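You operate a simulated robot arm through the tools that you are given. There is no shell and no other tool. Be economical: measure what you need, move in short steps, check, and stop when the job is done.

The job below is to be done with a simulated two-armed robot. You get a single attempt, and the scene is never put back.

TASK
Take the lid off the peach small jam jar on the worktop over the crockery cupboard and lay it down there.

The check looks at the end state, three seconds after you hand in, the way a careful person would. Anything else that was tipped, shoved, dropped, spilled or broken makes it a failure. A push-on lid holds only when it is set on centred and level and pressed home; a screw cap is set on level and turned clockwise until tight.

THE ROBOT
Two 7-joint arms with two-finger grippers on one trunk, on a base that drives. Base frame: it is fixed to the floor where the robot stands at the start and does not move with it; the origin is under the middle of the robot, x ahead of it, y to its left, z up. Lengths are in m, angles in rad, forces in N, time in s.
The left shoulder is at the start at [0.06, 0.123, 0.945], the right one opposite. With the tool pointing down near the work surface each hand reaches from about 0.34 to 0.8 m from the robot's upright axis, wherever it stands, measured 20 degrees to its own side. Payload 1.47 kg a hand.
The TCP of each hand is the grasp point between the finger pads, 0.016 m short of the fingertips. In the tool frame z runs along the fingers and y along their closing line. Largest opening 0.087 m; the body of the gripper starts 0.055 m behind the TCP.
Orientation is told as [roll, pitch, yaw] about the base's x, y, z axes, in that order, counted from this pose: with the fingers straight down and closing along the base's y, the tool's x points along the base's -x, its y along +y and its z along -z.

THE INTERFACE
- The arms move only by the tool jog_arm. It takes "left_deltas", "right_deltas" or both (then of equal length, played together; a hand with none holds still); each is a list of rows, each a list of 7 numbers: the shift along the tool's x, y, z in m, then the turn, a rotation vector about the tool's x, y, z in rad, then the gripper command, from -1 (fully open) to 1 (shut), values between in proportion. In form: [[x, y, z, ax, ay, az, grip], ...]. A call has 1 to 12 rows; each row is the pose to reach, as a shift and turn from the pose commanded when the call began, along the tool's axes at that moment. Rows are played at 5 a second. More than 0.05 m and 0.15 rad between two rows, or a gripper value outside its range, and nothing of the call is played. Where a pose cannot be reached the arm comes as near as it can. A force on the tool above 40 N (or 10 N above the force at the start of the call, whichever is more), or a blocked arm, ends the call early, and 0.2 s more pass. Each finger travels about 0.153 m/s and halts on what it meets, pressing with about 24 N; the grip force reading is that of the motor and also rises with nothing between the fingers. The clock runs only during rows and for 0.2 s after the last one: add rows that repeat a pose to give the fingers time. The reply holds the time, the measured pose of the TCP, the force on the tool along the base axes, the opening and the grip force, in the units named above and with some noise, with the torque about the TCP (base axes, N m) and any sound that the robot's microphone picked up, and new pictures: "pictures" is both (left out), scene, wrist or none (wrist: the cameras of the hands that moved).
- Cameras (640 x 400 px; columns grow to the right, rows downward): "scene" is now at [0.0932, 0.007, 1.5131]; the picture's right is [0.09, -1.00, 0.00], its down [-0.64, -0.06, -0.77] and it looks along [0.76, 0.07, -0.64] (base axes); focal length 283 px, centre (320, 200). "left" rides on the left gripper at [0.073, -0.012, -0.09] in its tool frame; the picture's right is [0.16, 0.99, 0.00], its down [-0.72, 0.12, -0.68] and it looks along [-0.67, 0.11, 0.73] (tool axes); focal length 247 px, centre (320, 200). "right" rides on the right gripper at [0.073, 0.012, -0.09] in its tool frame; the picture's right is [-0.16, 0.99, 0.00], its down [-0.72, -0.12, -0.68] and it looks along [-0.67, -0.11, 0.73] (tool axes); focal length 247 px, centre (320, 200). There is no depth. A picture from a camera that has moved, and an enlarged one, comes with that camera's place and axes in the base frame and with its lens.
- slide_trunk(by): slides the trunk up (or, below 0, down) by that many m; the arms and the scene camera ride with it, the base frame stays. It gives what a move gives, with no picture.
- roll_base(legs): drives the robot by 1 to 6 legs, each [ahead, left, turn to the left] in m, m and rad, along the robot's own axes; the way and the turn of a leg run together, so that a leg with both is an arc; at most 1.5 m and 3.142 rad a leg. The arms and the cameras ride along, it lands a little off, and it stops where it bumps. It gives what a move gives, and a new picture of the scene camera.
- aim_head(pan, tilt): turns the head with the scene camera to pan (to the left, within 2.094 rad either way) and tilt (down, from -0.506 to 1.204), counted from straight ahead of the robot. It gives what a move gives, and a new picture of the scene camera.
- zoom(camera, box): a new picture of the part [left, top, right, bottom] of that camera's present view, enlarged. The clock stands still meanwhile.
- finish_job(): hands the job in; it is judged then, once.

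Work in short steps. Places have to be worked out from the pictures, the camera data and where the tool is seen: move nearer, look again, correct. Check each grasp and each placing, and mend what went wrong. You have 120 turns and 260 pictures in all, those below and enlarged ones among them. Open the grippers and draw the arms clear of the work before you hand the job in, unless the task says otherwise; then end with one line.

The tools are called after ">>>" by a JSON object that holds its "name" and its "arguments". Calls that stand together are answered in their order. jog_arm: Moves the arms, as the interface text tells. Its arguments: {"type":"object","properties":{"left_deltas":{"type":"array"},"right_deltas":{"type":"array"},"pictures":{"type":"string","enum":["both","scene","wrist","none"]}},"required":[]} The other tools are called the same way: slide_trunk (by) slides the trunk up or down; roll_base (legs) drives the base; aim_head (pan, tilt) turns the head that bears the scene camera; zoom (camera, box) takes an enlarged picture of a part of a camera's view; finish_job () hands the job in.

At the start:

```text
time_s: 0.0
left_ee_pos: [0.5921, 0.225, 1.208]
left_orientation: [0.0, -0.001, 0.0]
left_ft_force: [0.0, -0.3, 0.2]
left_torque: [0.0, -0.02, 0.02]
left_grip_width: 0.0871
left_grip_force: 0.0
right_ee_pos: [0.4199, -0.1991, 1.2426]
right_orientation: [0.001, -0.001, 0.001]
right_ft_force: [-0.3, -1.0, 0.9]
right_torque: [0.0, -0.05, -0.02]
right_grip_width: 0.0869
right_grip_force: 0.2
trunk travel left (down, up): [-0.1, 0.13]
robot x, y, heading: [0.0037, -0.0008, -0.004]
head pan, tilt: [0.091, 0.698]
```

scene: 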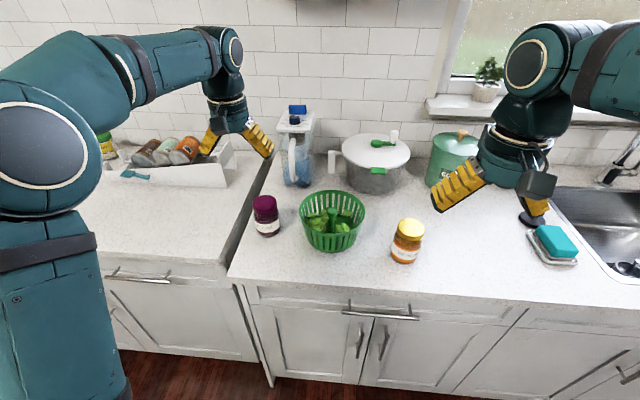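
right: 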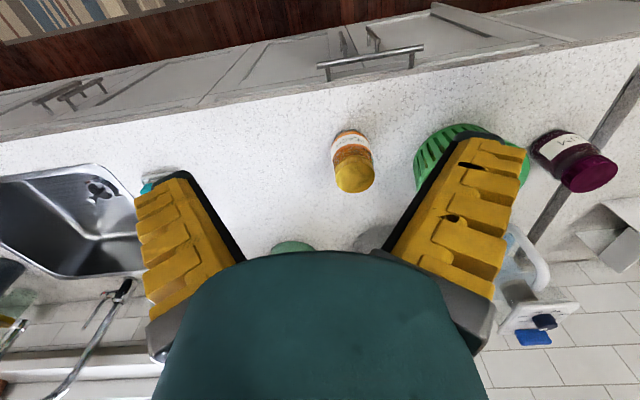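
left: 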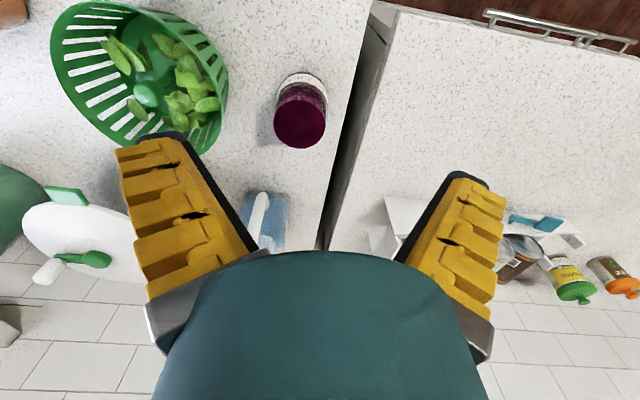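

I see a yellow-lidded orange jar and a purple one; I'll enlarge both to read them.

>>> {"name": "zoom", "arguments": {"camera": "scene", "box": [360, 200, 460, 270]}}

>>> {"name": "zoom", "arguments": {"camera": "right", "box": [310, 110, 410, 210]}}

```text
5.71 times, centred on (410, 235) of scene
camera zoom: at [0.0932, 0.007, 1.5131], right [0.09, -1.0, 0.0], down [-0.64, -0.06, -0.77], along [0.76, 0.07, -0.64], focal length 1616 px, centre (-194, 0)
```

zoom: 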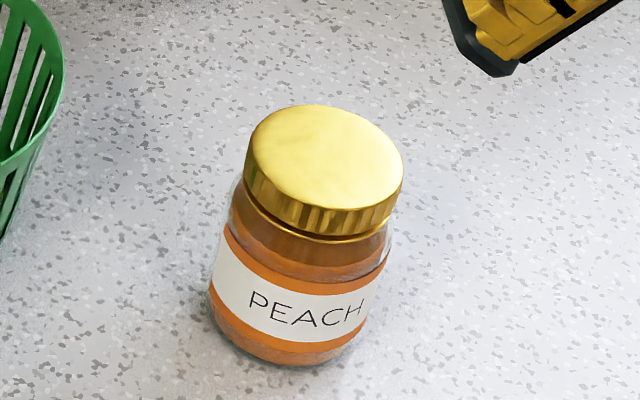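

```text
4.00 times, centred on (360, 160) of right
camera zoom: at [0.348, -0.1876, 1.3323], right [0.16, 0.99, 0.0], down [0.72, -0.12, 0.68], along [0.67, -0.11, -0.73], focal length 988 px, centre (160, 360)
```

zoom: 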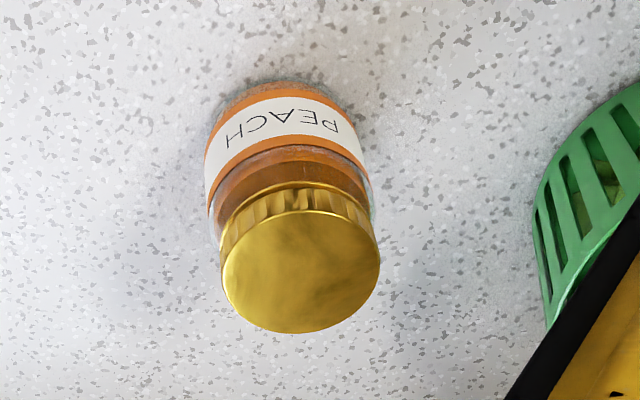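

The yellow-lidded jar reads PEACH; triangulated, the lid top is near [0.60, -0.17, 1.02] and the counter near z 0.905. The left hand will hold the body from the front and the right will work the lid from above, so I first shift the base right to bring the jar closer to the middle.

>>> {"name": "roll_base", "arguments": {"legs": [[0, -0.13, 0]]}}

```text
time_s: 1.8
left_ee_pos: [0.5913, 0.0897, 1.2082]
left_orientation: [0.001, -0.002, -0.005]
left_ft_force: [0.1, -0.1, 0.7]
left_torque: [0.01, 0.04, 0.01]
left_grip_width: 0.0869
left_grip_force: 0.2
right_ee_pos: [0.4193, -0.3332, 1.2421]
right_orientation: [0.001, 0.0, -0.004]
right_ft_force: [-0.5, -0.3, -0.3]
right_torque: [0.01, 0.02, -0.01]
right_grip_width: 0.087
right_grip_force: 0.0
trunk travel left (down, up): [-0.1, 0.13]
robot x, y, heading: [0.0019, -0.1288, -0.004]
head pan, tilt: [0.091, 0.698]
camera scene: at [0.093, -0.1258, 1.5131], right [0.09, -1.0, 0.0], down [-0.64, -0.06, -0.77], along [0.76, 0.07, -0.64], focal length 283 px, centre (320, 200)
```

scene: 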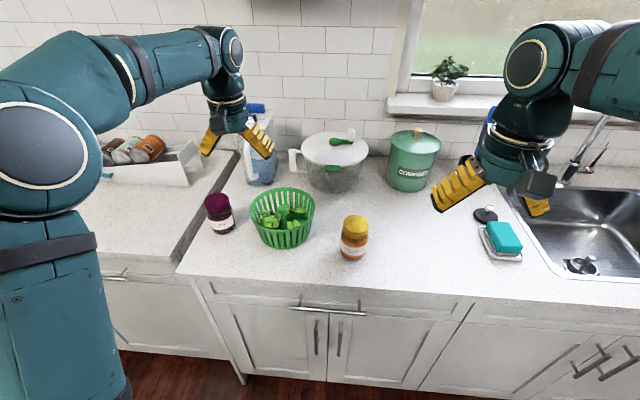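

The base moved as expected. Now I draw the left hand back and tilt it to point forward and down, well above everything.

>>> {"name": "jog_arm", "arguments": {"left_deltas": [[0.021, -0.015, 0.005, 0, -0.125, 0, -1], [0.042, -0.03, 0.01, 0, -0.25, 0, -1], [0.063, -0.045, 0.015, 0, -0.375, 0, -1], [0.084, -0.06, 0.02, 0, -0.5, 0, -1], [0.105, -0.075, 0.025, 0, -0.625, 0, -1], [0.126, -0.09, 0.03, 0, -0.75, 0, -1], [0.147, -0.105, 0.035, 0, -0.875, 0, -1], [0.168, -0.12, 0.04, 0, -1.0, 0, -1]], "pictures": "both"}}

>>> {"name": "zoom", "arguments": {"camera": "scene", "box": [304, 200, 404, 270]}}

```text
time_s: 3.6
left_ee_pos: [0.4242, -0.0322, 1.1689]
left_orientation: [0.002, -1.001, -0.007]
left_ft_force: [-0.3, -0.6, 0.7]
left_torque: [-0.01, 0.0, 0.03]
left_grip_width: 0.0869
left_grip_force: 0.1
right_ee_pos: [0.4194, -0.3318, 1.2425]
right_orientation: [0.001, -0.001, -0.003]
right_ft_force: [-0.4, 0.2, -0.4]
right_torque: [0.02, 0.02, 0.01]
right_grip_width: 0.0868
right_grip_force: 0.0
trunk travel left (down, up): [-0.1, 0.13]
robot x, y, heading: [0.0019, -0.1327, 0.0]
head pan, tilt: [0.091, 0.698]
camera scene: at [0.0927, -0.1255, 1.5131], right [0.09, -1.0, 0.0], down [-0.64, -0.06, -0.77], along [0.76, 0.07, -0.64], focal length 283 px, centre (320, 200)
camera left: at [0.3089, -0.0426, 1.1561], right [-0.08, 0.99, -0.13], down [-0.18, 0.12, 0.98], along [0.98, 0.1, 0.17], focal length 247 px, centre (320, 200)
```

scene: 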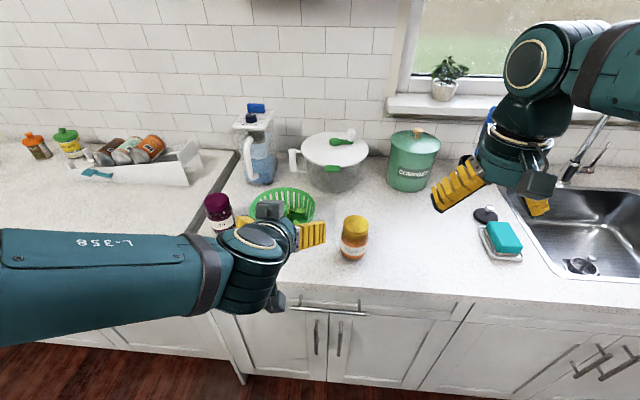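
left: 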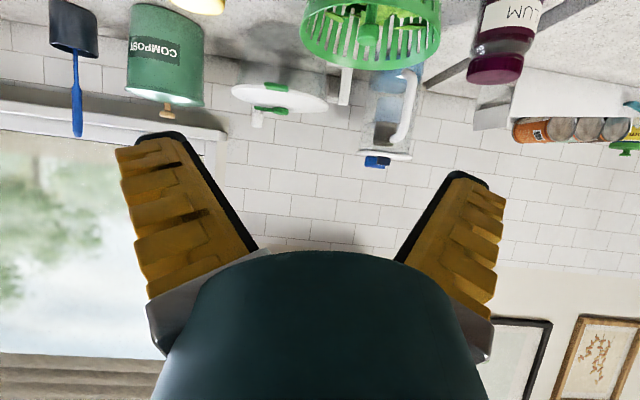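

```text
5.71 times, centred on (354, 235) of scene
camera zoom: at [0.0927, -0.1255, 1.5131], right [0.09, -1.0, 0.0], down [-0.64, -0.06, -0.77], along [0.76, 0.07, -0.64], focal length 1616 px, centre (126, 0)
```

zoom: 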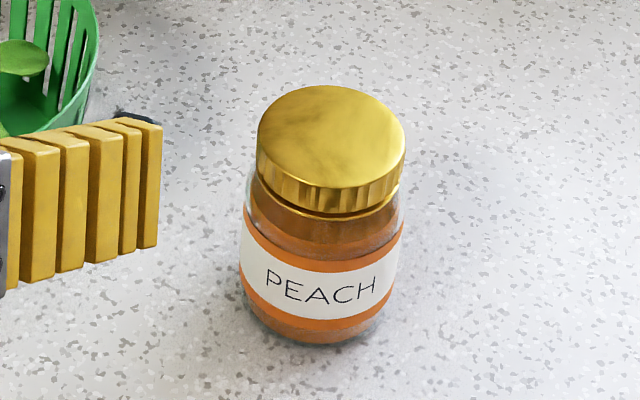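

Jar confirmed at about x 0.599, y -0.170, base z ~0.913. I move the left hand to a pre-grasp in front of the jar on its approach line.

>>> {"name": "jog_arm", "arguments": {"left_deltas": [[0.0185, -0.0276, 0.0264, 0, 0, 0, -1], [0.037, -0.0552, 0.0528, 0, 0, 0, -1], [0.0555, -0.0828, 0.0792, 0, 0, 0, -1], [0.074, -0.1104, 0.1056, 0, 0, 0, -1], [0.0923, -0.138, 0.1318, 0, 0, 0, -1]]}}

>>> {"name": "zoom", "arguments": {"camera": "scene", "box": [270, 190, 430, 290]}}

```text
time_s: 4.8
left_ee_pos: [0.4818, -0.1691, 1.0187]
left_orientation: [-0.001, -1.001, -0.003]
left_ft_force: [-0.8, -0.5, -0.1]
left_torque: [-0.01, -0.03, 0.0]
left_grip_width: 0.087
left_grip_force: 0.0
right_ee_pos: [0.4195, -0.3326, 1.2428]
right_orientation: [0.0, 0.002, -0.005]
right_ft_force: [0.6, -0.3, 0.3]
right_torque: [0.0, 0.01, -0.02]
right_grip_width: 0.0871
right_grip_force: 0.2
trunk travel left (down, up): [-0.1, 0.13]
robot x, y, heading: [-0.0018, -0.1326, 0.003]
head pan, tilt: [0.091, 0.698]
camera scene: at [0.0941, -0.1262, 1.513], right [0.09, -1.0, 0.0], down [-0.64, -0.06, -0.77], along [0.76, 0.07, -0.64], focal length 283 px, centre (320, 200)
camera left: at [0.3669, -0.18, 1.0056], right [-0.08, 0.99, -0.13], down [-0.18, 0.12, 0.98], along [0.98, 0.1, 0.17], focal length 247 px, centre (320, 200)
```

scene: 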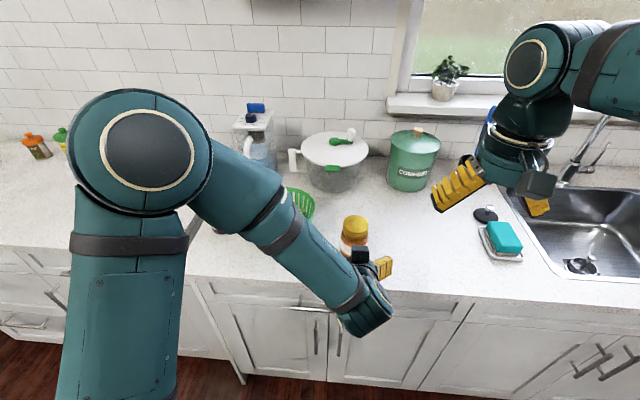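
left: 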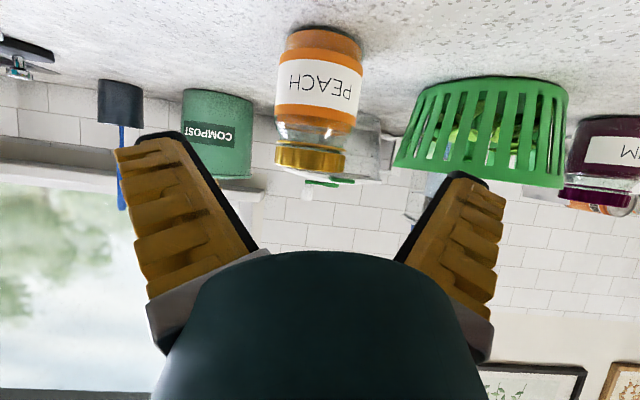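

```text
4.00 times, centred on (350, 240) of scene
camera zoom: at [0.0941, -0.1262, 1.513], right [0.09, -1.0, 0.0], down [-0.64, -0.06, -0.77], along [0.76, 0.07, -0.64], focal length 1131 px, centre (200, 40)
```

zoom: 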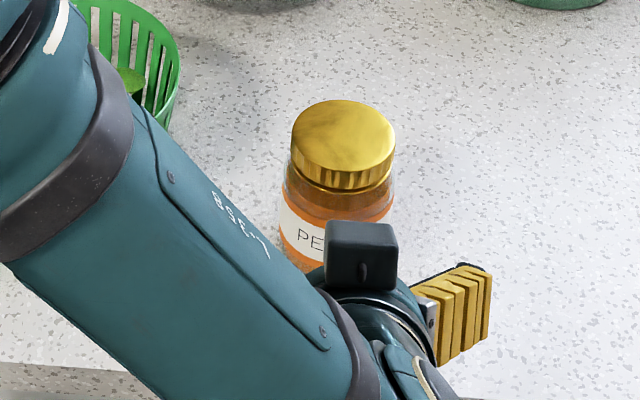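

Left camera agrees with jar y ≈ -0.171; lid spans z ≈ 0.997–1.02. I advance part way along the tool axis and check alignment.

>>> {"name": "jog_arm", "arguments": {"left_deltas": [[0, -0.001, 0.025, 0, 0, 0, -1], [-0.001, -0.002, 0.05, 0, 0, 0, -1], [-0.001, -0.002, 0.075, 0, 0, 0, -1]]}}

>>> {"name": "zoom", "arguments": {"camera": "scene", "box": [290, 190, 420, 280]}}

```text
time_s: 5.6
left_ee_pos: [0.5502, -0.1717, 0.9784]
left_orientation: [0.0, -1.0, -0.004]
left_ft_force: [0.5, 0.3, -0.4]
left_torque: [0.03, -0.05, 0.0]
left_grip_width: 0.087
left_grip_force: 0.0
right_ee_pos: [0.4206, -0.3316, 1.2431]
right_orientation: [0.0, -0.001, -0.004]
right_ft_force: [0.3, -0.6, 0.1]
right_torque: [0.0, 0.02, 0.02]
right_grip_width: 0.087
right_grip_force: 0.1
trunk travel left (down, up): [-0.1, 0.13]
robot x, y, heading: [-0.0014, -0.1332, -0.004]
head pan, tilt: [0.091, 0.698]
camera scene: at [0.0941, -0.1251, 1.513], right [0.09, -1.0, 0.0], down [-0.64, -0.06, -0.77], along [0.76, 0.07, -0.64], focal length 283 px, centre (320, 200)
camera left: at [0.4347, -0.1815, 0.9666], right [-0.08, 0.99, -0.13], down [-0.18, 0.12, 0.98], along [0.98, 0.1, 0.17], focal length 247 px, centre (320, 200)
```

scene: 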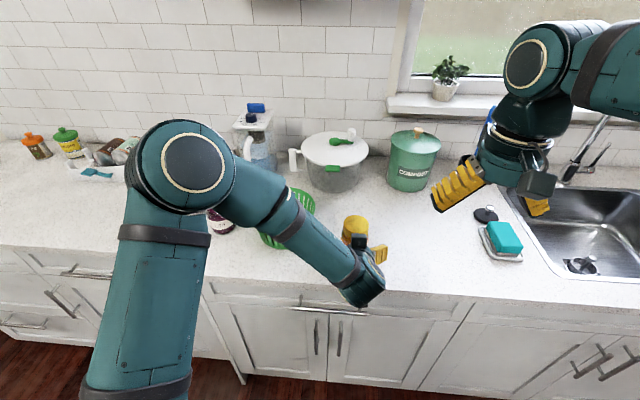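
left: 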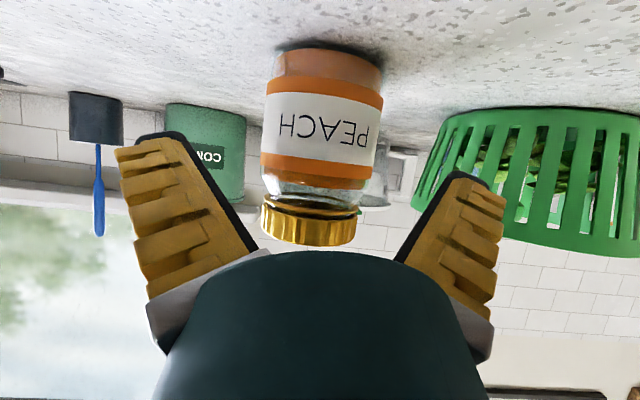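

```text
4.44 times, centred on (355, 235) of scene
camera zoom: at [0.0941, -0.1251, 1.513], right [0.09, -1.0, 0.0], down [-0.64, -0.06, -0.77], along [0.76, 0.07, -0.64], focal length 1257 px, centre (164, 44)
```

zoom: 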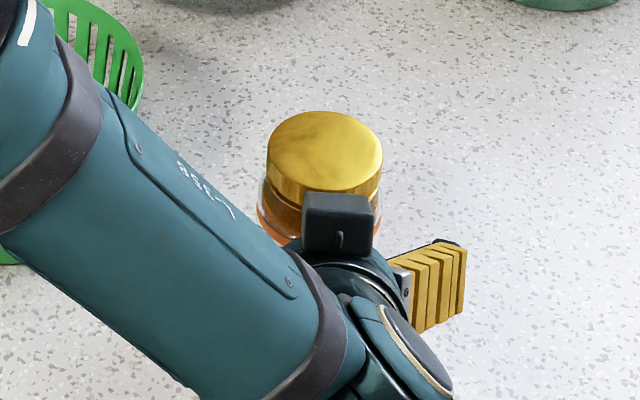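

A box on top of the hand will sit about 1.5 cm clear in front of the lid edge at the planned grip, so I go on slowly the last 4.8 cm.

>>> {"name": "jog_arm", "arguments": {"left_deltas": [[0, 0, 0.012, 0, 0, 0, -1], [0, 0, 0.024, 0, 0, 0, -1], [0.001, 0, 0.036, 0, 0, 0, -1], [0.001, 0, 0.047, 0, 0, 0, -1]]}}

>>> {"name": "zoom", "arguments": {"camera": "scene", "box": [290, 190, 420, 280]}}

```text
time_s: 6.6
left_ee_pos: [0.588, -0.1668, 0.9545]
left_orientation: [0.0, -0.999, -0.006]
left_ft_force: [0.3, 0.1, 0.7]
left_torque: [-0.03, 0.01, -0.01]
left_grip_width: 0.087
left_grip_force: 0.0
right_ee_pos: [0.4199, -0.332, 1.2427]
right_orientation: [0.001, 0.001, -0.003]
right_ft_force: [0.3, -0.7, 0.4]
right_torque: [0.03, -0.03, -0.02]
right_grip_width: 0.0869
right_grip_force: 0.0
trunk travel left (down, up): [-0.1, 0.13]
robot x, y, heading: [0.0005, -0.136, 0.0]
head pan, tilt: [0.091, 0.698]
camera scene: at [0.093, -0.1252, 1.5131], right [0.09, -1.0, 0.0], down [-0.64, -0.06, -0.77], along [0.76, 0.07, -0.64], focal length 283 px, centre (320, 200)
camera left: at [0.4724, -0.1781, 0.942], right [-0.08, 0.99, -0.13], down [-0.18, 0.12, 0.98], along [0.98, 0.1, 0.17], focal length 247 px, centre (320, 200)
```

scene: 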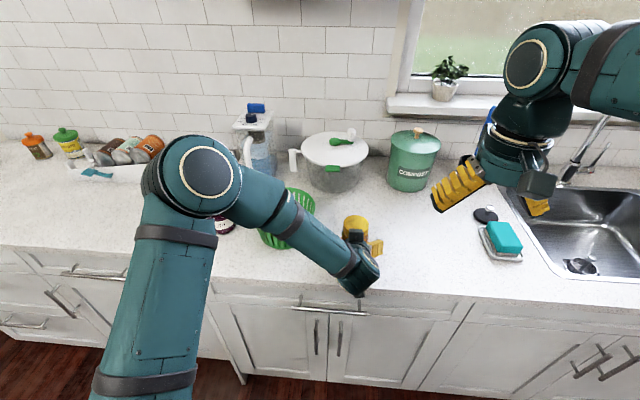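
left: 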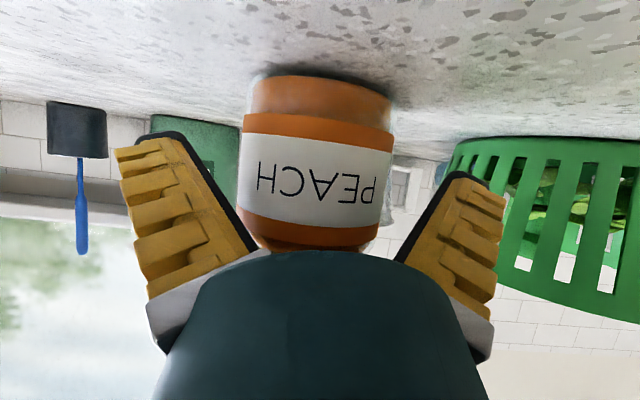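

```text
4.44 times, centred on (355, 235) of scene
camera zoom: at [0.093, -0.1252, 1.5131], right [0.09, -1.0, 0.0], down [-0.64, -0.06, -0.77], along [0.76, 0.07, -0.64], focal length 1257 px, centre (164, 44)
```

zoom: 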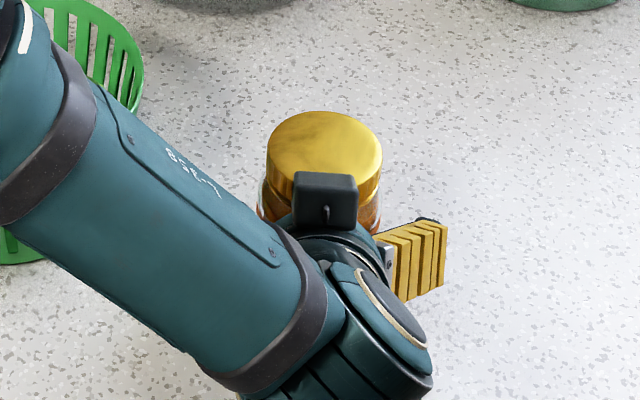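

Jar still in place and well centred between the fingers. I close the left fingers onto the jar body.

>>> {"name": "jog_arm", "arguments": {"left_deltas": [[0, 0, 0, 0, 0, 0, -0.85], [0, 0, 0, 0, 0, 0, -0.8], [0, 0, 0, 0, 0, 0, -0.7], [0, 0, 0, 0, 0, 0, -0.5], [0, 0, 0, 0, 0, 0, 1], [0, 0, 0, 0, 0, 0, 1], [0, 0, 0, 0, 0, 0, 1]], "pictures": "wrist"}}

>>> {"name": "zoom", "arguments": {"camera": "scene", "box": [290, 190, 420, 280]}}

```text
time_s: 8.2
left_ee_pos: [0.5883, -0.166, 0.9559]
left_orientation: [0.002, -1.0, -0.004]
left_ft_force: [0.1, -0.1, 0.1]
left_torque: [-0.01, 0.0, -0.01]
left_grip_width: 0.0002
left_grip_force: 23.7
right_ee_pos: [0.4188, -0.3328, 1.2431]
right_orientation: [0.001, -0.001, -0.004]
right_ft_force: [0.4, 0.0, 0.1]
right_torque: [0.05, 0.01, 0.04]
right_grip_width: 0.0869
right_grip_force: 0.0
trunk travel left (down, up): [-0.1, 0.13]
robot x, y, heading: [0.0009, -0.133, -0.006]
head pan, tilt: [0.091, 0.698]
camera left: at [0.4724, -0.1779, 0.9422], right [-0.08, 0.99, -0.13], down [-0.18, 0.12, 0.98], along [0.98, 0.1, 0.17], focal length 247 px, centre (320, 200)
```

left: 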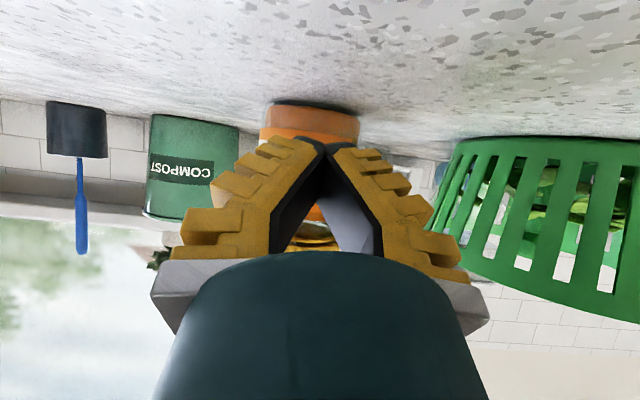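

```text
4.44 times, centred on (355, 235) of scene
camera zoom: at [0.093, -0.1252, 1.5131], right [0.09, -1.0, 0.0], down [-0.64, -0.06, -0.77], along [0.76, 0.07, -0.64], focal length 1257 px, centre (164, 44)
```

zoom: 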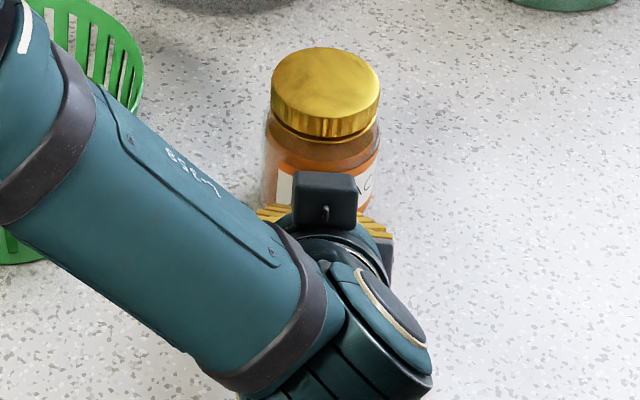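

The jar body slid forward out of the fingertips (it's upright, now near x 0.645): I was not deep enough. I back off, reopen, and look again.

>>> {"name": "jog_arm", "arguments": {"left_deltas": [[0, 0, -0.02, 0, 0, 0, 1], [0, 0, -0.05, 0, 0, 0, 1], [0, 0, -0.05, 0, -0.1, 0, -1], [0, 0, -0.05, 0, -0.1, 0, -1], [0, 0, -0.05, 0, -0.1, 0, -1], [0, 0, -0.05, 0, -0.1, 0, -1]], "pictures": "wrist"}}

>>> {"name": "zoom", "arguments": {"camera": "scene", "box": [290, 190, 420, 280]}}

>>> {"name": "zoom", "arguments": {"camera": "left", "box": [220, 50, 420, 200]}}

```text
time_s: 9.6
left_ee_pos: [0.5445, -0.169, 0.9818]
left_orientation: [0.001, -1.101, -0.004]
left_ft_force: [0.7, 0.4, -0.2]
left_torque: [-0.01, -0.01, 0.0]
left_grip_width: 0.087
left_grip_force: 0.1
right_ee_pos: [0.4203, -0.3327, 1.2427]
right_orientation: [0.0, 0.0, -0.004]
right_ft_force: [0.0, 0.5, -0.3]
right_torque: [-0.02, -0.01, -0.02]
right_grip_width: 0.087
right_grip_force: 0.2
trunk travel left (down, up): [-0.1, 0.13]
robot x, y, heading: [-0.001, -0.1277, -0.004]
head pan, tilt: [0.091, 0.698]
camera left: at [0.4309, -0.1792, 0.9578], right [-0.07, 0.99, -0.14], down [-0.28, 0.12, 0.95], along [0.96, 0.1, 0.27], focal length 247 px, centre (320, 200)
```

left: 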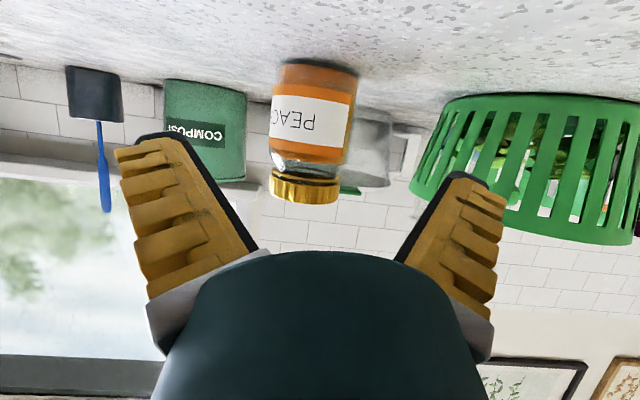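

```text
4.44 times, centred on (355, 235) of scene
camera zoom: at [0.0928, -0.1252, 1.5131], right [0.09, -1.0, 0.0], down [-0.64, -0.06, -0.77], along [0.76, 0.07, -0.64], focal length 1257 px, centre (164, 44)
```

zoom: 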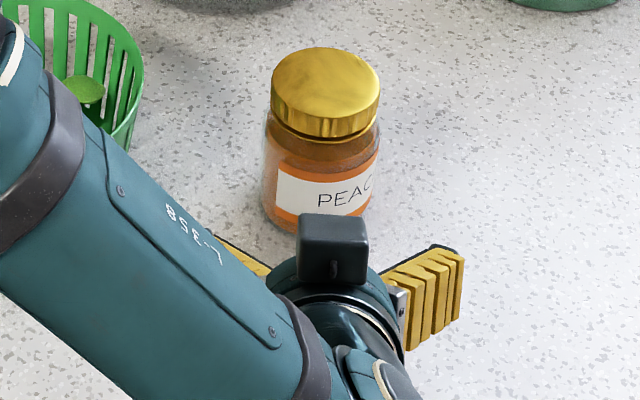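

```text
2.67 times, centred on (320, 125) of left
camera zoom: at [0.4309, -0.1792, 0.9578], right [-0.07, 0.99, -0.14], down [-0.28, 0.12, 0.95], along [0.96, 0.1, 0.27], focal length 659 px, centre (320, 400)
```

zoom: 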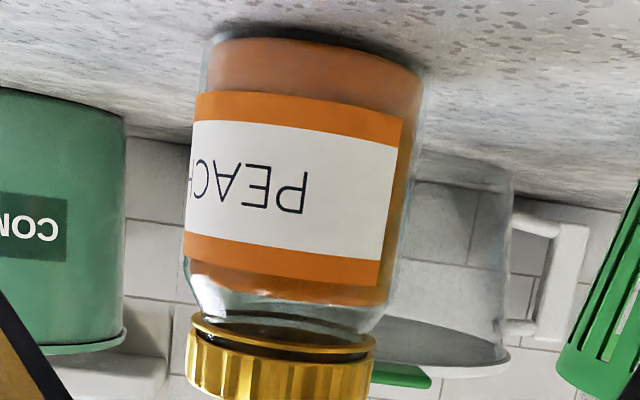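

Jar now about [0.645, -0.173], body about 7 cm wide, upright. I approach deeper this time, with the grasp point at the jar's axis.

>>> {"name": "jog_arm", "arguments": {"left_deltas": [[-0.013, -0.002, 0.02, 0, 0, 0, -1], [-0.026, -0.003, 0.04, 0, 0, 0, -1], [-0.026, -0.003, 0.06, 0, 0, 0, -1], [-0.026, -0.003, 0.075, 0, 0, 0, -1], [-0.026, -0.003, 0.088, 0, 0, 0, -1], [-0.026, -0.003, 0.1, 0, 0, 0, -1]], "pictures": "wrist"}}

>>> {"name": "zoom", "arguments": {"camera": "scene", "box": [290, 180, 420, 270]}}

```text
time_s: 11.0
left_ee_pos: [0.6456, -0.1725, 0.9588]
left_orientation: [0.0, -1.1, -0.006]
left_ft_force: [0.1, 0.5, 0.1]
left_torque: [-0.02, 0.0, -0.01]
left_grip_width: 0.0871
left_grip_force: 0.1
right_ee_pos: [0.4206, -0.3319, 1.2432]
right_orientation: [-0.001, -0.001, -0.004]
right_ft_force: [-0.8, -0.3, 0.3]
right_torque: [-0.03, -0.03, 0.04]
right_grip_width: 0.0867
right_grip_force: 0.1
trunk travel left (down, up): [-0.1, 0.13]
robot x, y, heading: [0.0032, -0.1307, -0.006]
head pan, tilt: [0.091, 0.698]
camera left: at [0.533, -0.1827, 0.9347], right [-0.07, 0.99, -0.14], down [-0.28, 0.12, 0.95], along [0.96, 0.1, 0.27], focal length 247 px, centre (320, 200)
```

left: 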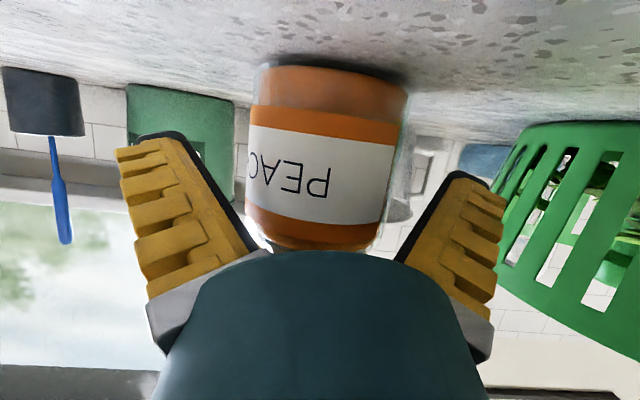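

```text
4.44 times, centred on (355, 225) of scene
camera zoom: at [0.0931, -0.1252, 1.5131], right [0.09, -1.0, 0.0], down [-0.64, -0.06, -0.77], along [0.76, 0.07, -0.64], focal length 1257 px, centre (164, 89)
```

zoom: 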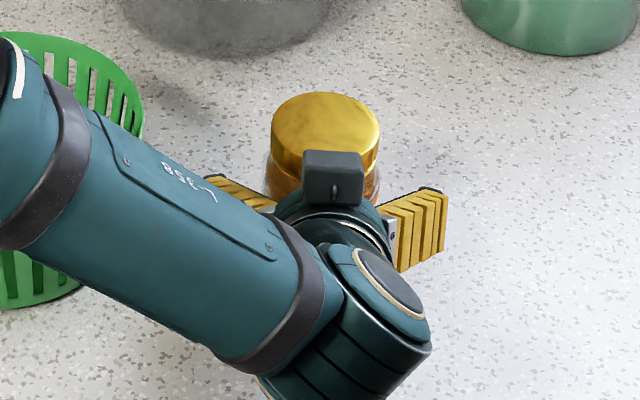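

The apparent jar size suggests it may be about 1 cm beyond the grasp point, so I go 1 cm deeper horizontally and watch the force, then close gently.

>>> {"name": "jog_arm", "arguments": {"left_deltas": [[-0.0023, 0, 0.0045, 0, 0, 0, -1], [-0.0045, 0, 0.009, 0, 0, 0, -1], [-0.0045, 0, 0.009, 0, 0, 0, -0.85], [-0.0045, 0, 0.009, 0, 0, 0, -0.75], [-0.0045, 0, 0.009, 0, 0, 0, -0.68], [-0.0045, 0, 0.009, 0, 0, 0, -0.62]], "pictures": "wrist"}}

>>> {"name": "zoom", "arguments": {"camera": "scene", "box": [290, 180, 420, 270]}}

```text
time_s: 12.4
left_ee_pos: [0.6561, -0.172, 0.9583]
left_orientation: [0.0, -1.1, -0.005]
left_ft_force: [-0.4, 0.1, 0.5]
left_torque: [0.0, 0.01, 0.01]
left_grip_width: 0.074
left_grip_force: 2.7
right_ee_pos: [0.419, -0.3324, 1.2415]
right_orientation: [0.0, 0.0, -0.003]
right_ft_force: [0.4, -0.4, 1.2]
right_torque: [-0.01, -0.01, 0.04]
right_grip_width: 0.087
right_grip_force: 0.0
trunk travel left (down, up): [-0.1, 0.13]
robot x, y, heading: [-0.0005, -0.1347, -0.004]
head pan, tilt: [0.091, 0.698]
camera left: at [0.5424, -0.1826, 0.9341], right [-0.07, 0.99, -0.14], down [-0.28, 0.12, 0.95], along [0.96, 0.1, 0.27], focal length 247 px, centre (320, 200)
```

left: 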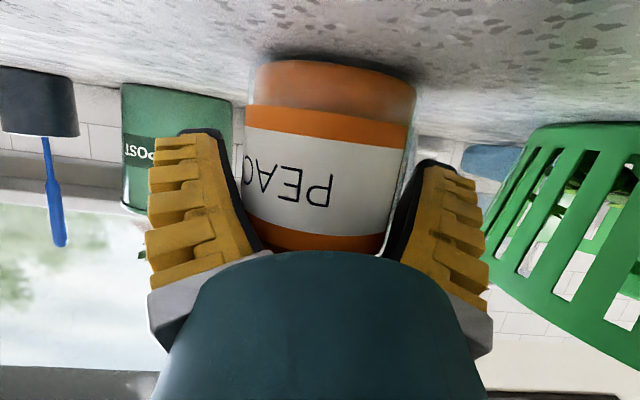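

```text
4.44 times, centred on (355, 225) of scene
camera zoom: at [0.093, -0.1252, 1.5131], right [0.09, -1.0, 0.0], down [-0.64, -0.06, -0.77], along [0.76, 0.07, -0.64], focal length 1257 px, centre (164, 89)
```

zoom: 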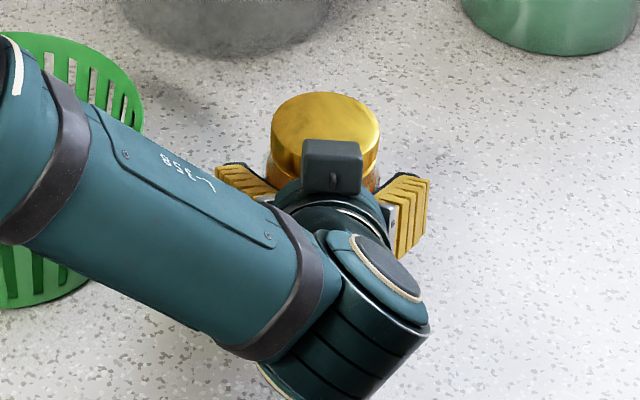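

The fingers met the jar at 0.074 m with no motion of the jar. I close fully.

>>> {"name": "jog_arm", "arguments": {"left_deltas": [[0, 0, 0, 0, 0, 0, -0.5], [0, 0, 0, 0, 0, 0, -0.2], [0, 0, 0, 0, 0, 0, 0.3], [0, 0, 0, 0, 0, 0, 1], [0, 0, 0, 0, 0, 0, 1]], "pictures": "wrist"}}

>>> {"name": "zoom", "arguments": {"camera": "scene", "box": [290, 180, 420, 270]}}

```text
time_s: 13.6
left_ee_pos: [0.6561, -0.1714, 0.9583]
left_orientation: [-0.001, -1.099, -0.004]
left_ft_force: [-1.2, 1.4, 1.2]
left_torque: [0.0, -0.05, 0.04]
left_grip_width: 0.0674
left_grip_force: 24.4
right_ee_pos: [0.4191, -0.3319, 1.2427]
right_orientation: [0.0, 0.0, -0.005]
right_ft_force: [0.6, 0.5, -0.4]
right_torque: [0.0, -0.02, -0.02]
right_grip_width: 0.0869
right_grip_force: 0.0
trunk travel left (down, up): [-0.1, 0.13]
robot x, y, heading: [-0.0021, -0.1326, -0.002]
head pan, tilt: [0.091, 0.698]
camera left: at [0.5424, -0.1824, 0.9341], right [-0.07, 0.99, -0.14], down [-0.28, 0.12, 0.95], along [0.96, 0.1, 0.27], focal length 247 px, centre (320, 200)
```

left: 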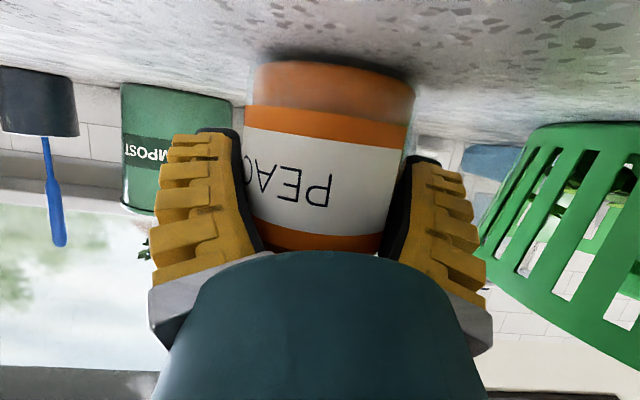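

```text
4.44 times, centred on (355, 225) of scene
camera zoom: at [0.0928, -0.125, 1.5131], right [0.09, -1.0, 0.0], down [-0.64, -0.06, -0.77], along [0.76, 0.07, -0.64], focal length 1257 px, centre (164, 89)
```

zoom: 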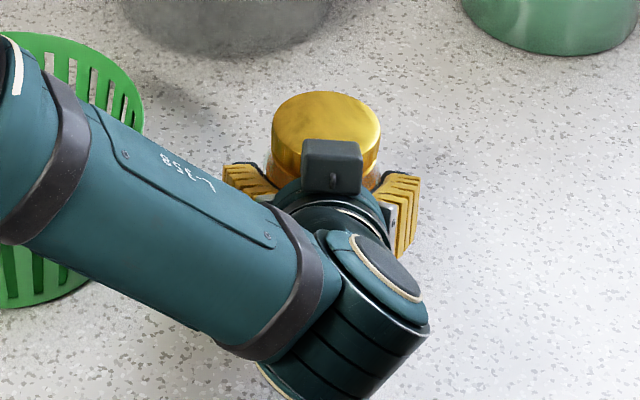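

The jar is gripped firmly (width 0.067, 24 N) and hasn't moved. Now I bring the right hand above the lid at z ≈ 1.15.

>>> {"name": "jog_arm", "arguments": {"right_deltas": [[-0.04, 0, 0, 0, 0, 0, -1], [-0.08, 0.02, 0, 0, 0, 0, -1], [-0.12, 0.05, 0, 0, 0, 0, -1], [-0.16, 0.08, 0, 0, 0, 0, -1], [-0.2, 0.11, 0.0, 0, 0, 0, -1], [-0.226, 0.14, 0.02, 0, 0, 0, -1], [-0.226, 0.16, 0.05, 0, 0, 0, -1], [-0.226, 0.16, 0.09, 0, 0, 0, -1]]}}

>>> {"name": "zoom", "arguments": {"camera": "scene", "box": [290, 160, 420, 250]}}

```text
time_s: 15.4
left_ee_pos: [0.6558, -0.1724, 0.9579]
left_orientation: [-0.001, -1.1, -0.003]
left_ft_force: [-1.6, -0.8, 1.9]
left_torque: [-0.07, -0.12, -0.04]
left_grip_width: 0.0633
left_grip_force: 24.2
right_ee_pos: [0.6451, -0.1738, 1.153]
right_orientation: [0.0, -0.001, -0.003]
right_ft_force: [1.0, 0.8, 0.1]
right_torque: [-0.02, -0.01, 0.0]
right_grip_width: 0.0869
right_grip_force: 0.1
trunk travel left (down, up): [-0.1, 0.13]
robot x, y, heading: [-0.0002, -0.1298, -0.003]
head pan, tilt: [0.091, 0.698]
camera scene: at [0.0925, -0.1253, 1.5131], right [0.09, -1.0, 0.0], down [-0.64, -0.06, -0.77], along [0.76, 0.07, -0.64], focal length 283 px, centre (320, 200)
camera right: at [0.5733, -0.1621, 1.2422], right [0.16, 0.99, 0.0], down [0.72, -0.12, 0.68], along [0.67, -0.11, -0.73], focal length 247 px, centre (320, 200)
```

scene: 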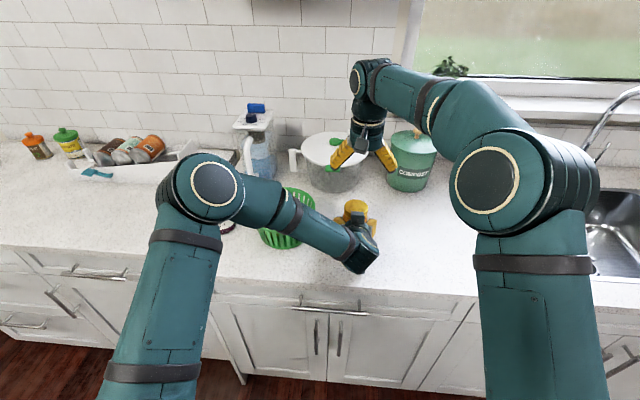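
right: 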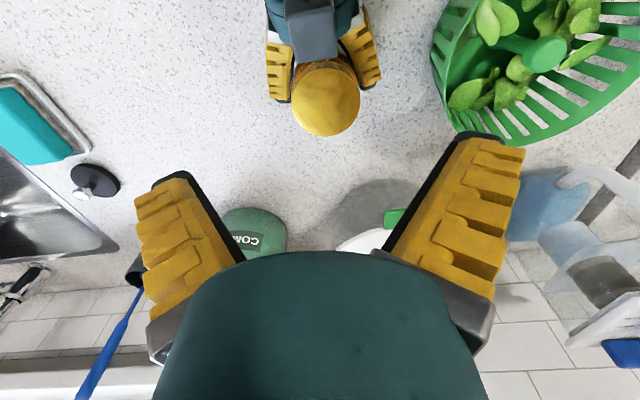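

```text
4.44 times, centred on (355, 205) of scene
camera zoom: at [0.0925, -0.1253, 1.5131], right [0.09, -1.0, 0.0], down [-0.64, -0.06, -0.77], along [0.76, 0.07, -0.64], focal length 1257 px, centre (164, 178)
```

zoom: 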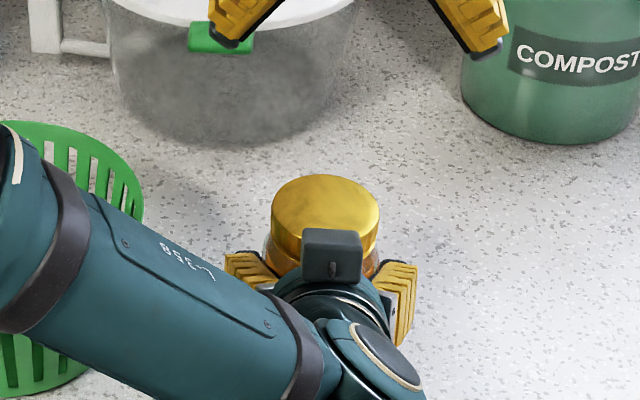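

The left opening has crept from 0.067 to 0.063 and the lid shifted slightly, so the jar may be slipping. I look closely from both wrists before going on.

>>> {"name": "zoom", "arguments": {"camera": "left", "box": [140, 40, 500, 265]}}

>>> {"name": "zoom", "arguments": {"camera": "right", "box": [220, 0, 420, 150]}}

```text
1.78 times, centred on (320, 152) of left
camera zoom: at [0.5422, -0.1824, 0.9342], right [-0.07, 0.99, -0.14], down [-0.28, 0.12, 0.95], along [0.96, 0.1, 0.27], focal length 439 px, centre (320, 284)
```

zoom: 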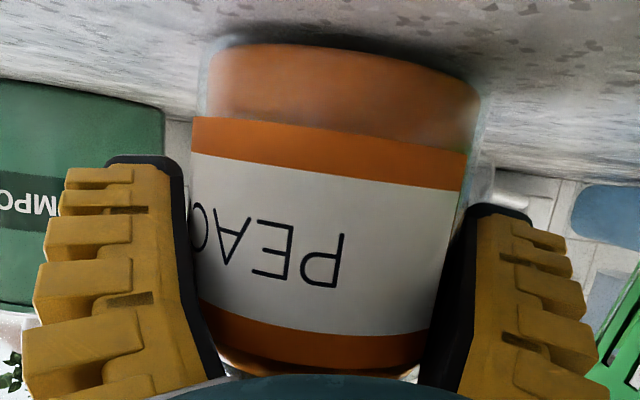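

```text
2.67 times, centred on (320, 75) of right
camera zoom: at [0.5733, -0.1621, 1.2422], right [0.16, 0.99, 0.0], down [0.72, -0.12, 0.68], along [0.67, -0.11, -0.73], focal length 659 px, centre (320, 533)
```

zoom: 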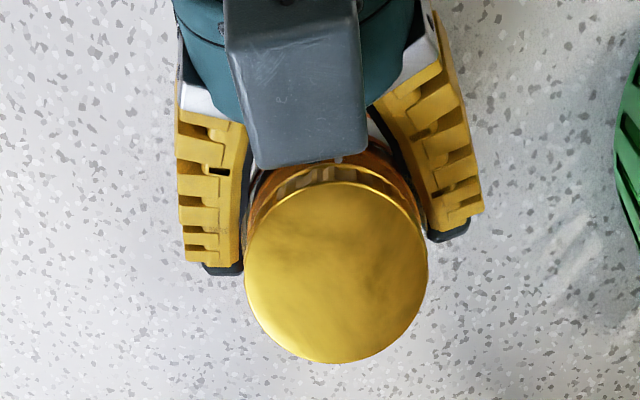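

The jar is creeping forward out of the pads, so the contact is still on its near half. I reopen slightly, go about 1 cm deeper, and reclose gently.

>>> {"name": "jog_arm", "arguments": {"left_deltas": [[0, 0, 0, 0, 0, 0, -0.9], [0, 0, 0, 0, 0, 0, -0.9], [-0.0015, 0, 0.003, 0, 0, 0, -0.9], [-0.003, 0, 0.006, 0, 0, 0, -0.9], [-0.005, 0, 0.009, 0, 0, 0, -0.9], [-0.0065, 0, 0.012, 0, 0, 0, -0.9], [-0.0065, 0, 0.012, 0, 0, 0, -0.9]], "pictures": "wrist"}}

>>> {"name": "zoom", "arguments": {"camera": "right", "box": [220, 0, 420, 150]}}

```text
time_s: 17.0
left_ee_pos: [0.6702, -0.1724, 0.9588]
left_orientation: [0.001, -1.101, -0.003]
left_ft_force: [-1.4, 1.1, 0.7]
left_torque: [0.02, -0.05, 0.04]
left_grip_width: 0.0839
left_grip_force: 0.1
right_ee_pos: [0.6461, -0.1734, 1.1532]
right_orientation: [0.0, 0.0, -0.003]
right_ft_force: [-0.3, -0.1, -0.4]
right_torque: [-0.02, -0.01, -0.01]
right_grip_width: 0.0869
right_grip_force: 0.0
trunk travel left (down, up): [-0.1, 0.13]
robot x, y, heading: [-0.0009, -0.1331, -0.004]
head pan, tilt: [0.091, 0.698]
camera left: at [0.5558, -0.1826, 0.9347], right [-0.07, 0.99, -0.14], down [-0.28, 0.12, 0.95], along [0.96, 0.1, 0.27], focal length 247 px, centre (320, 200)
```

left: 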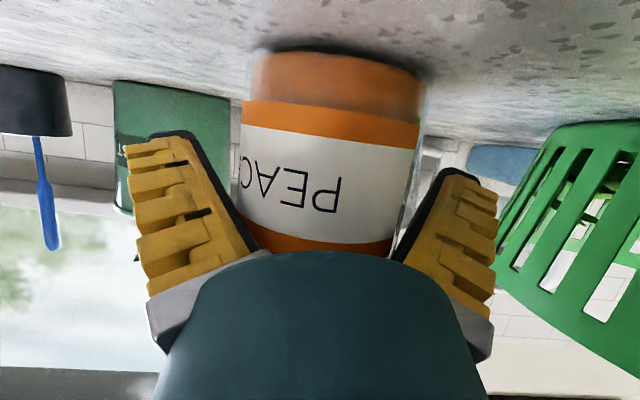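

```text
2.67 times, centred on (320, 75) of right
camera zoom: at [0.5734, -0.1623, 1.2422], right [0.16, 0.99, 0.0], down [0.72, -0.12, 0.68], along [0.67, -0.11, -0.73], focal length 659 px, centre (320, 533)
```

zoom: 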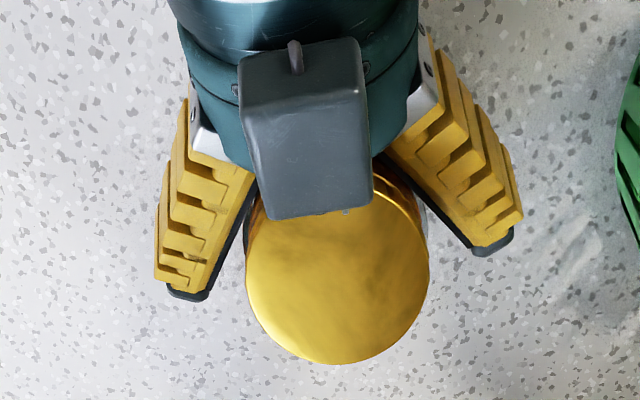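

The fingers pivot, so the open fingers splay; the earlier grips caught the near half only. Now the jar sits deeper (hand untouched, jar unmoved); I close again gradually and watch for creep.

>>> {"name": "jog_arm", "arguments": {"left_deltas": [[0, 0, 0, 0, 0, 0, -0.8], [0, 0, 0, 0, 0, 0, -0.7], [0, 0, 0, 0, 0, 0, -0.6], [0, 0, 0, 0, 0, 0, -0.5], [0, 0, 0, 0, 0, 0, -0.4], [0, 0, 0, 0, 0, 0, -0.4]], "pictures": "wrist"}}

>>> {"name": "zoom", "arguments": {"camera": "right", "box": [220, 0, 420, 150]}}

```text
time_s: 18.4
left_ee_pos: [0.6688, -0.1719, 0.9587]
left_orientation: [0.001, -1.1, -0.003]
left_ft_force: [1.3, -0.2, 0.5]
left_torque: [0.02, -0.21, -0.01]
left_grip_width: 0.071
left_grip_force: 24.1
right_ee_pos: [0.6457, -0.173, 1.1522]
right_orientation: [-0.002, 0.001, -0.003]
right_ft_force: [-0.3, 0.1, 0.4]
right_torque: [-0.03, 0.02, 0.01]
right_grip_width: 0.0869
right_grip_force: 0.1
trunk travel left (down, up): [-0.1, 0.13]
robot x, y, heading: [0.0003, -0.1304, -0.005]
head pan, tilt: [0.091, 0.698]
camera left: at [0.556, -0.1827, 0.9345], right [-0.07, 0.99, -0.14], down [-0.28, 0.12, 0.95], along [0.96, 0.1, 0.27], focal length 247 px, centre (320, 200)
```

left: 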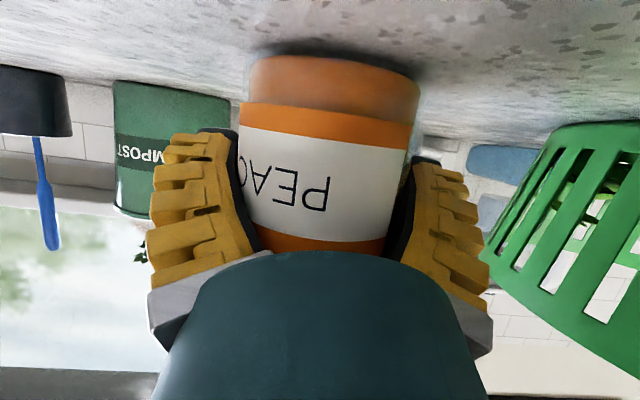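

```text
2.67 times, centred on (320, 75) of right
camera zoom: at [0.5738, -0.1624, 1.242], right [0.16, 0.99, 0.0], down [0.72, -0.12, 0.68], along [0.67, -0.11, -0.73], focal length 659 px, centre (320, 533)
```

zoom: 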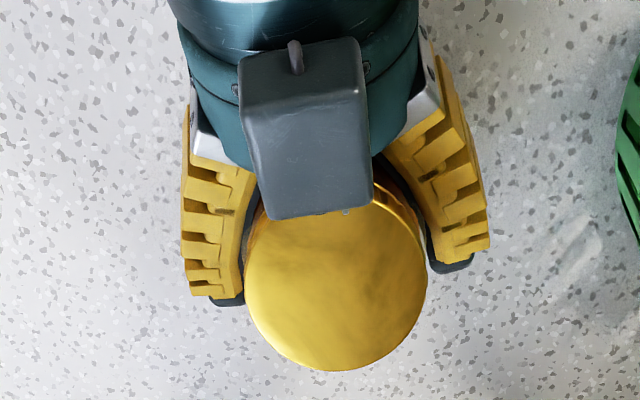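

Gripped at 0.071 this time. I wait a second to see whether the width holds.

>>> {"name": "jog_arm", "arguments": {"left_deltas": [[0, 0, 0, 0, 0, 0, -0.4], [0, 0, 0, 0, 0, 0, -0.4], [0, 0, 0, 0, 0, 0, -0.4], [0, 0, 0, 0, 0, 0, -0.4], [0, 0, 0, 0, 0, 0, -0.4], [0, 0, 0, 0, 0, 0, -0.4], [0, 0, 0, 0, 0, 0, -0.4], [0, 0, 0, 0, 0, 0, -0.4]], "pictures": "none"}}

>>> {"name": "zoom", "arguments": {"camera": "right", "box": [220, 0, 420, 150]}}

```text
time_s: 20.2
left_ee_pos: [0.6699, -0.1711, 0.9576]
left_orientation: [0.0, -1.099, -0.003]
left_ft_force: [0.7, -0.2, -0.4]
left_torque: [0.03, -0.21, 0.0]
left_grip_width: 0.071
left_grip_force: 23.8
right_ee_pos: [0.6463, -0.1743, 1.1518]
right_orientation: [0.0, 0.0, -0.005]
right_ft_force: [-0.6, -0.1, 0.6]
right_torque: [0.04, -0.01, 0.02]
right_grip_width: 0.087
right_grip_force: 0.0
trunk travel left (down, up): [-0.1, 0.13]
robot x, y, heading: [-0.0007, -0.136, -0.001]
head pan, tilt: [0.091, 0.698]
```

```text
2.67 times, centred on (320, 75) of right
camera zoom: at [0.5737, -0.1623, 1.242], right [0.16, 0.99, 0.0], down [0.72, -0.12, 0.68], along [0.67, -0.11, -0.73], focal length 659 px, centre (320, 533)
```

zoom: 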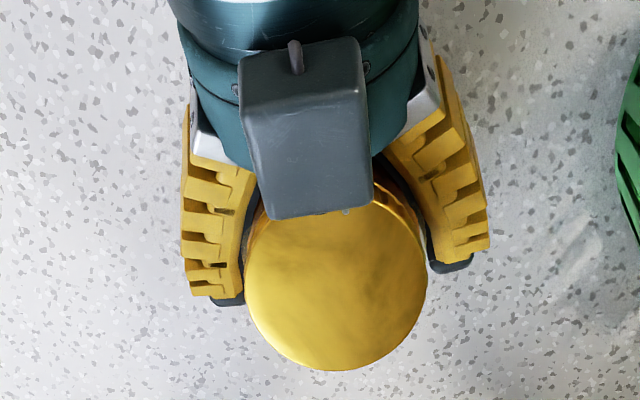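

The grip is stable. The lid centre is at about (0.666, -0.171, top 1.015); I bring the right hand down over it, pre-turned 0.45 rad clockwise so it can then unscrew.

>>> {"name": "jog_arm", "arguments": {"right_deltas": [[-0.02, 0.0025, 0.02, 0, 0, 0.12, -1], [-0.02, 0.0025, 0.04, 0, 0, 0.24, -1], [-0.02, 0.0025, 0.06, 0, 0, 0.36, -1], [-0.02, 0.0025, 0.085, 0, 0, 0.45, -1]]}}

>>> {"name": "zoom", "arguments": {"camera": "scene", "box": [280, 140, 440, 250]}}

>>> {"name": "zoom", "arguments": {"camera": "left", "box": [140, 40, 500, 265]}}

```text
time_s: 21.2
left_ee_pos: [0.6694, -0.1711, 0.9587]
left_orientation: [0.0, -1.098, -0.004]
left_ft_force: [0.3, -1.6, -0.1]
left_torque: [0.0, -0.09, 0.01]
left_grip_width: 0.0717
left_grip_force: 24.0
right_ee_pos: [0.6649, -0.1719, 1.0672]
right_orientation: [-0.001, 0.001, -0.454]
right_ft_force: [-0.1, 0.2, 0.4]
right_torque: [0.01, 0.0, 0.02]
right_grip_width: 0.087
right_grip_force: 0.1
trunk travel left (down, up): [-0.1, 0.13]
robot x, y, heading: [0.0002, -0.1349, -0.002]
head pan, tilt: [0.091, 0.698]
camera scene: at [0.0931, -0.1252, 1.5131], right [0.09, -1.0, 0.0], down [-0.64, -0.06, -0.77], along [0.76, 0.07, -0.64], focal length 283 px, centre (320, 200)
camera right: at [0.6053, -0.1294, 1.1578], right [0.58, 0.82, 0.0], down [0.6, -0.42, 0.68], along [0.56, -0.39, -0.73], focal length 247 px, centre (320, 200)
```

scene: 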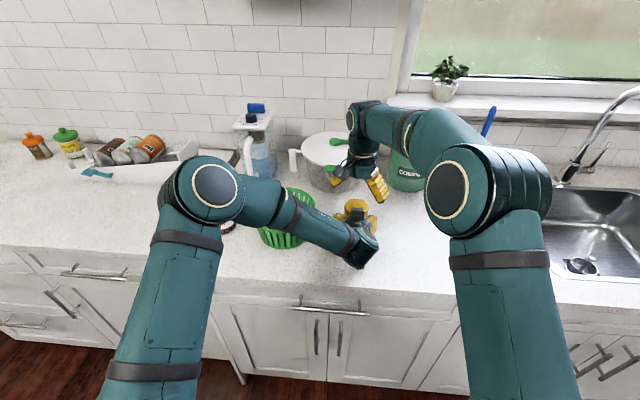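
right: 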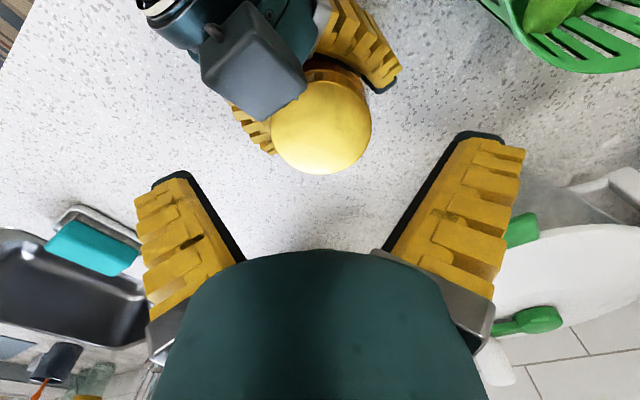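

```text
3.64 times, centred on (360, 195) of scene
camera zoom: at [0.0931, -0.1252, 1.5131], right [0.09, -1.0, 0.0], down [-0.64, -0.06, -0.77], along [0.76, 0.07, -0.64], focal length 1028 px, centre (174, 218)
```

zoom: 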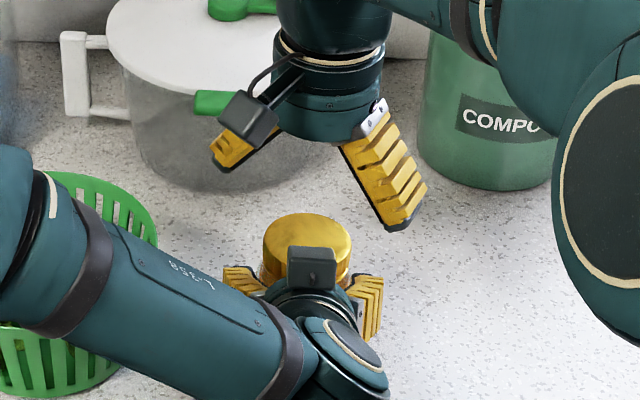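

```text
1.78 times, centred on (320, 152) of left
camera zoom: at [0.5559, -0.1826, 0.9345], right [-0.07, 0.99, -0.14], down [-0.28, 0.12, 0.95], along [0.96, 0.1, 0.27], focal length 439 px, centre (320, 284)
```

zoom: 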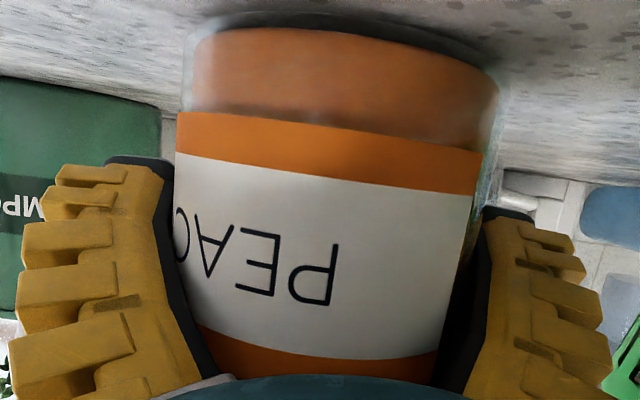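

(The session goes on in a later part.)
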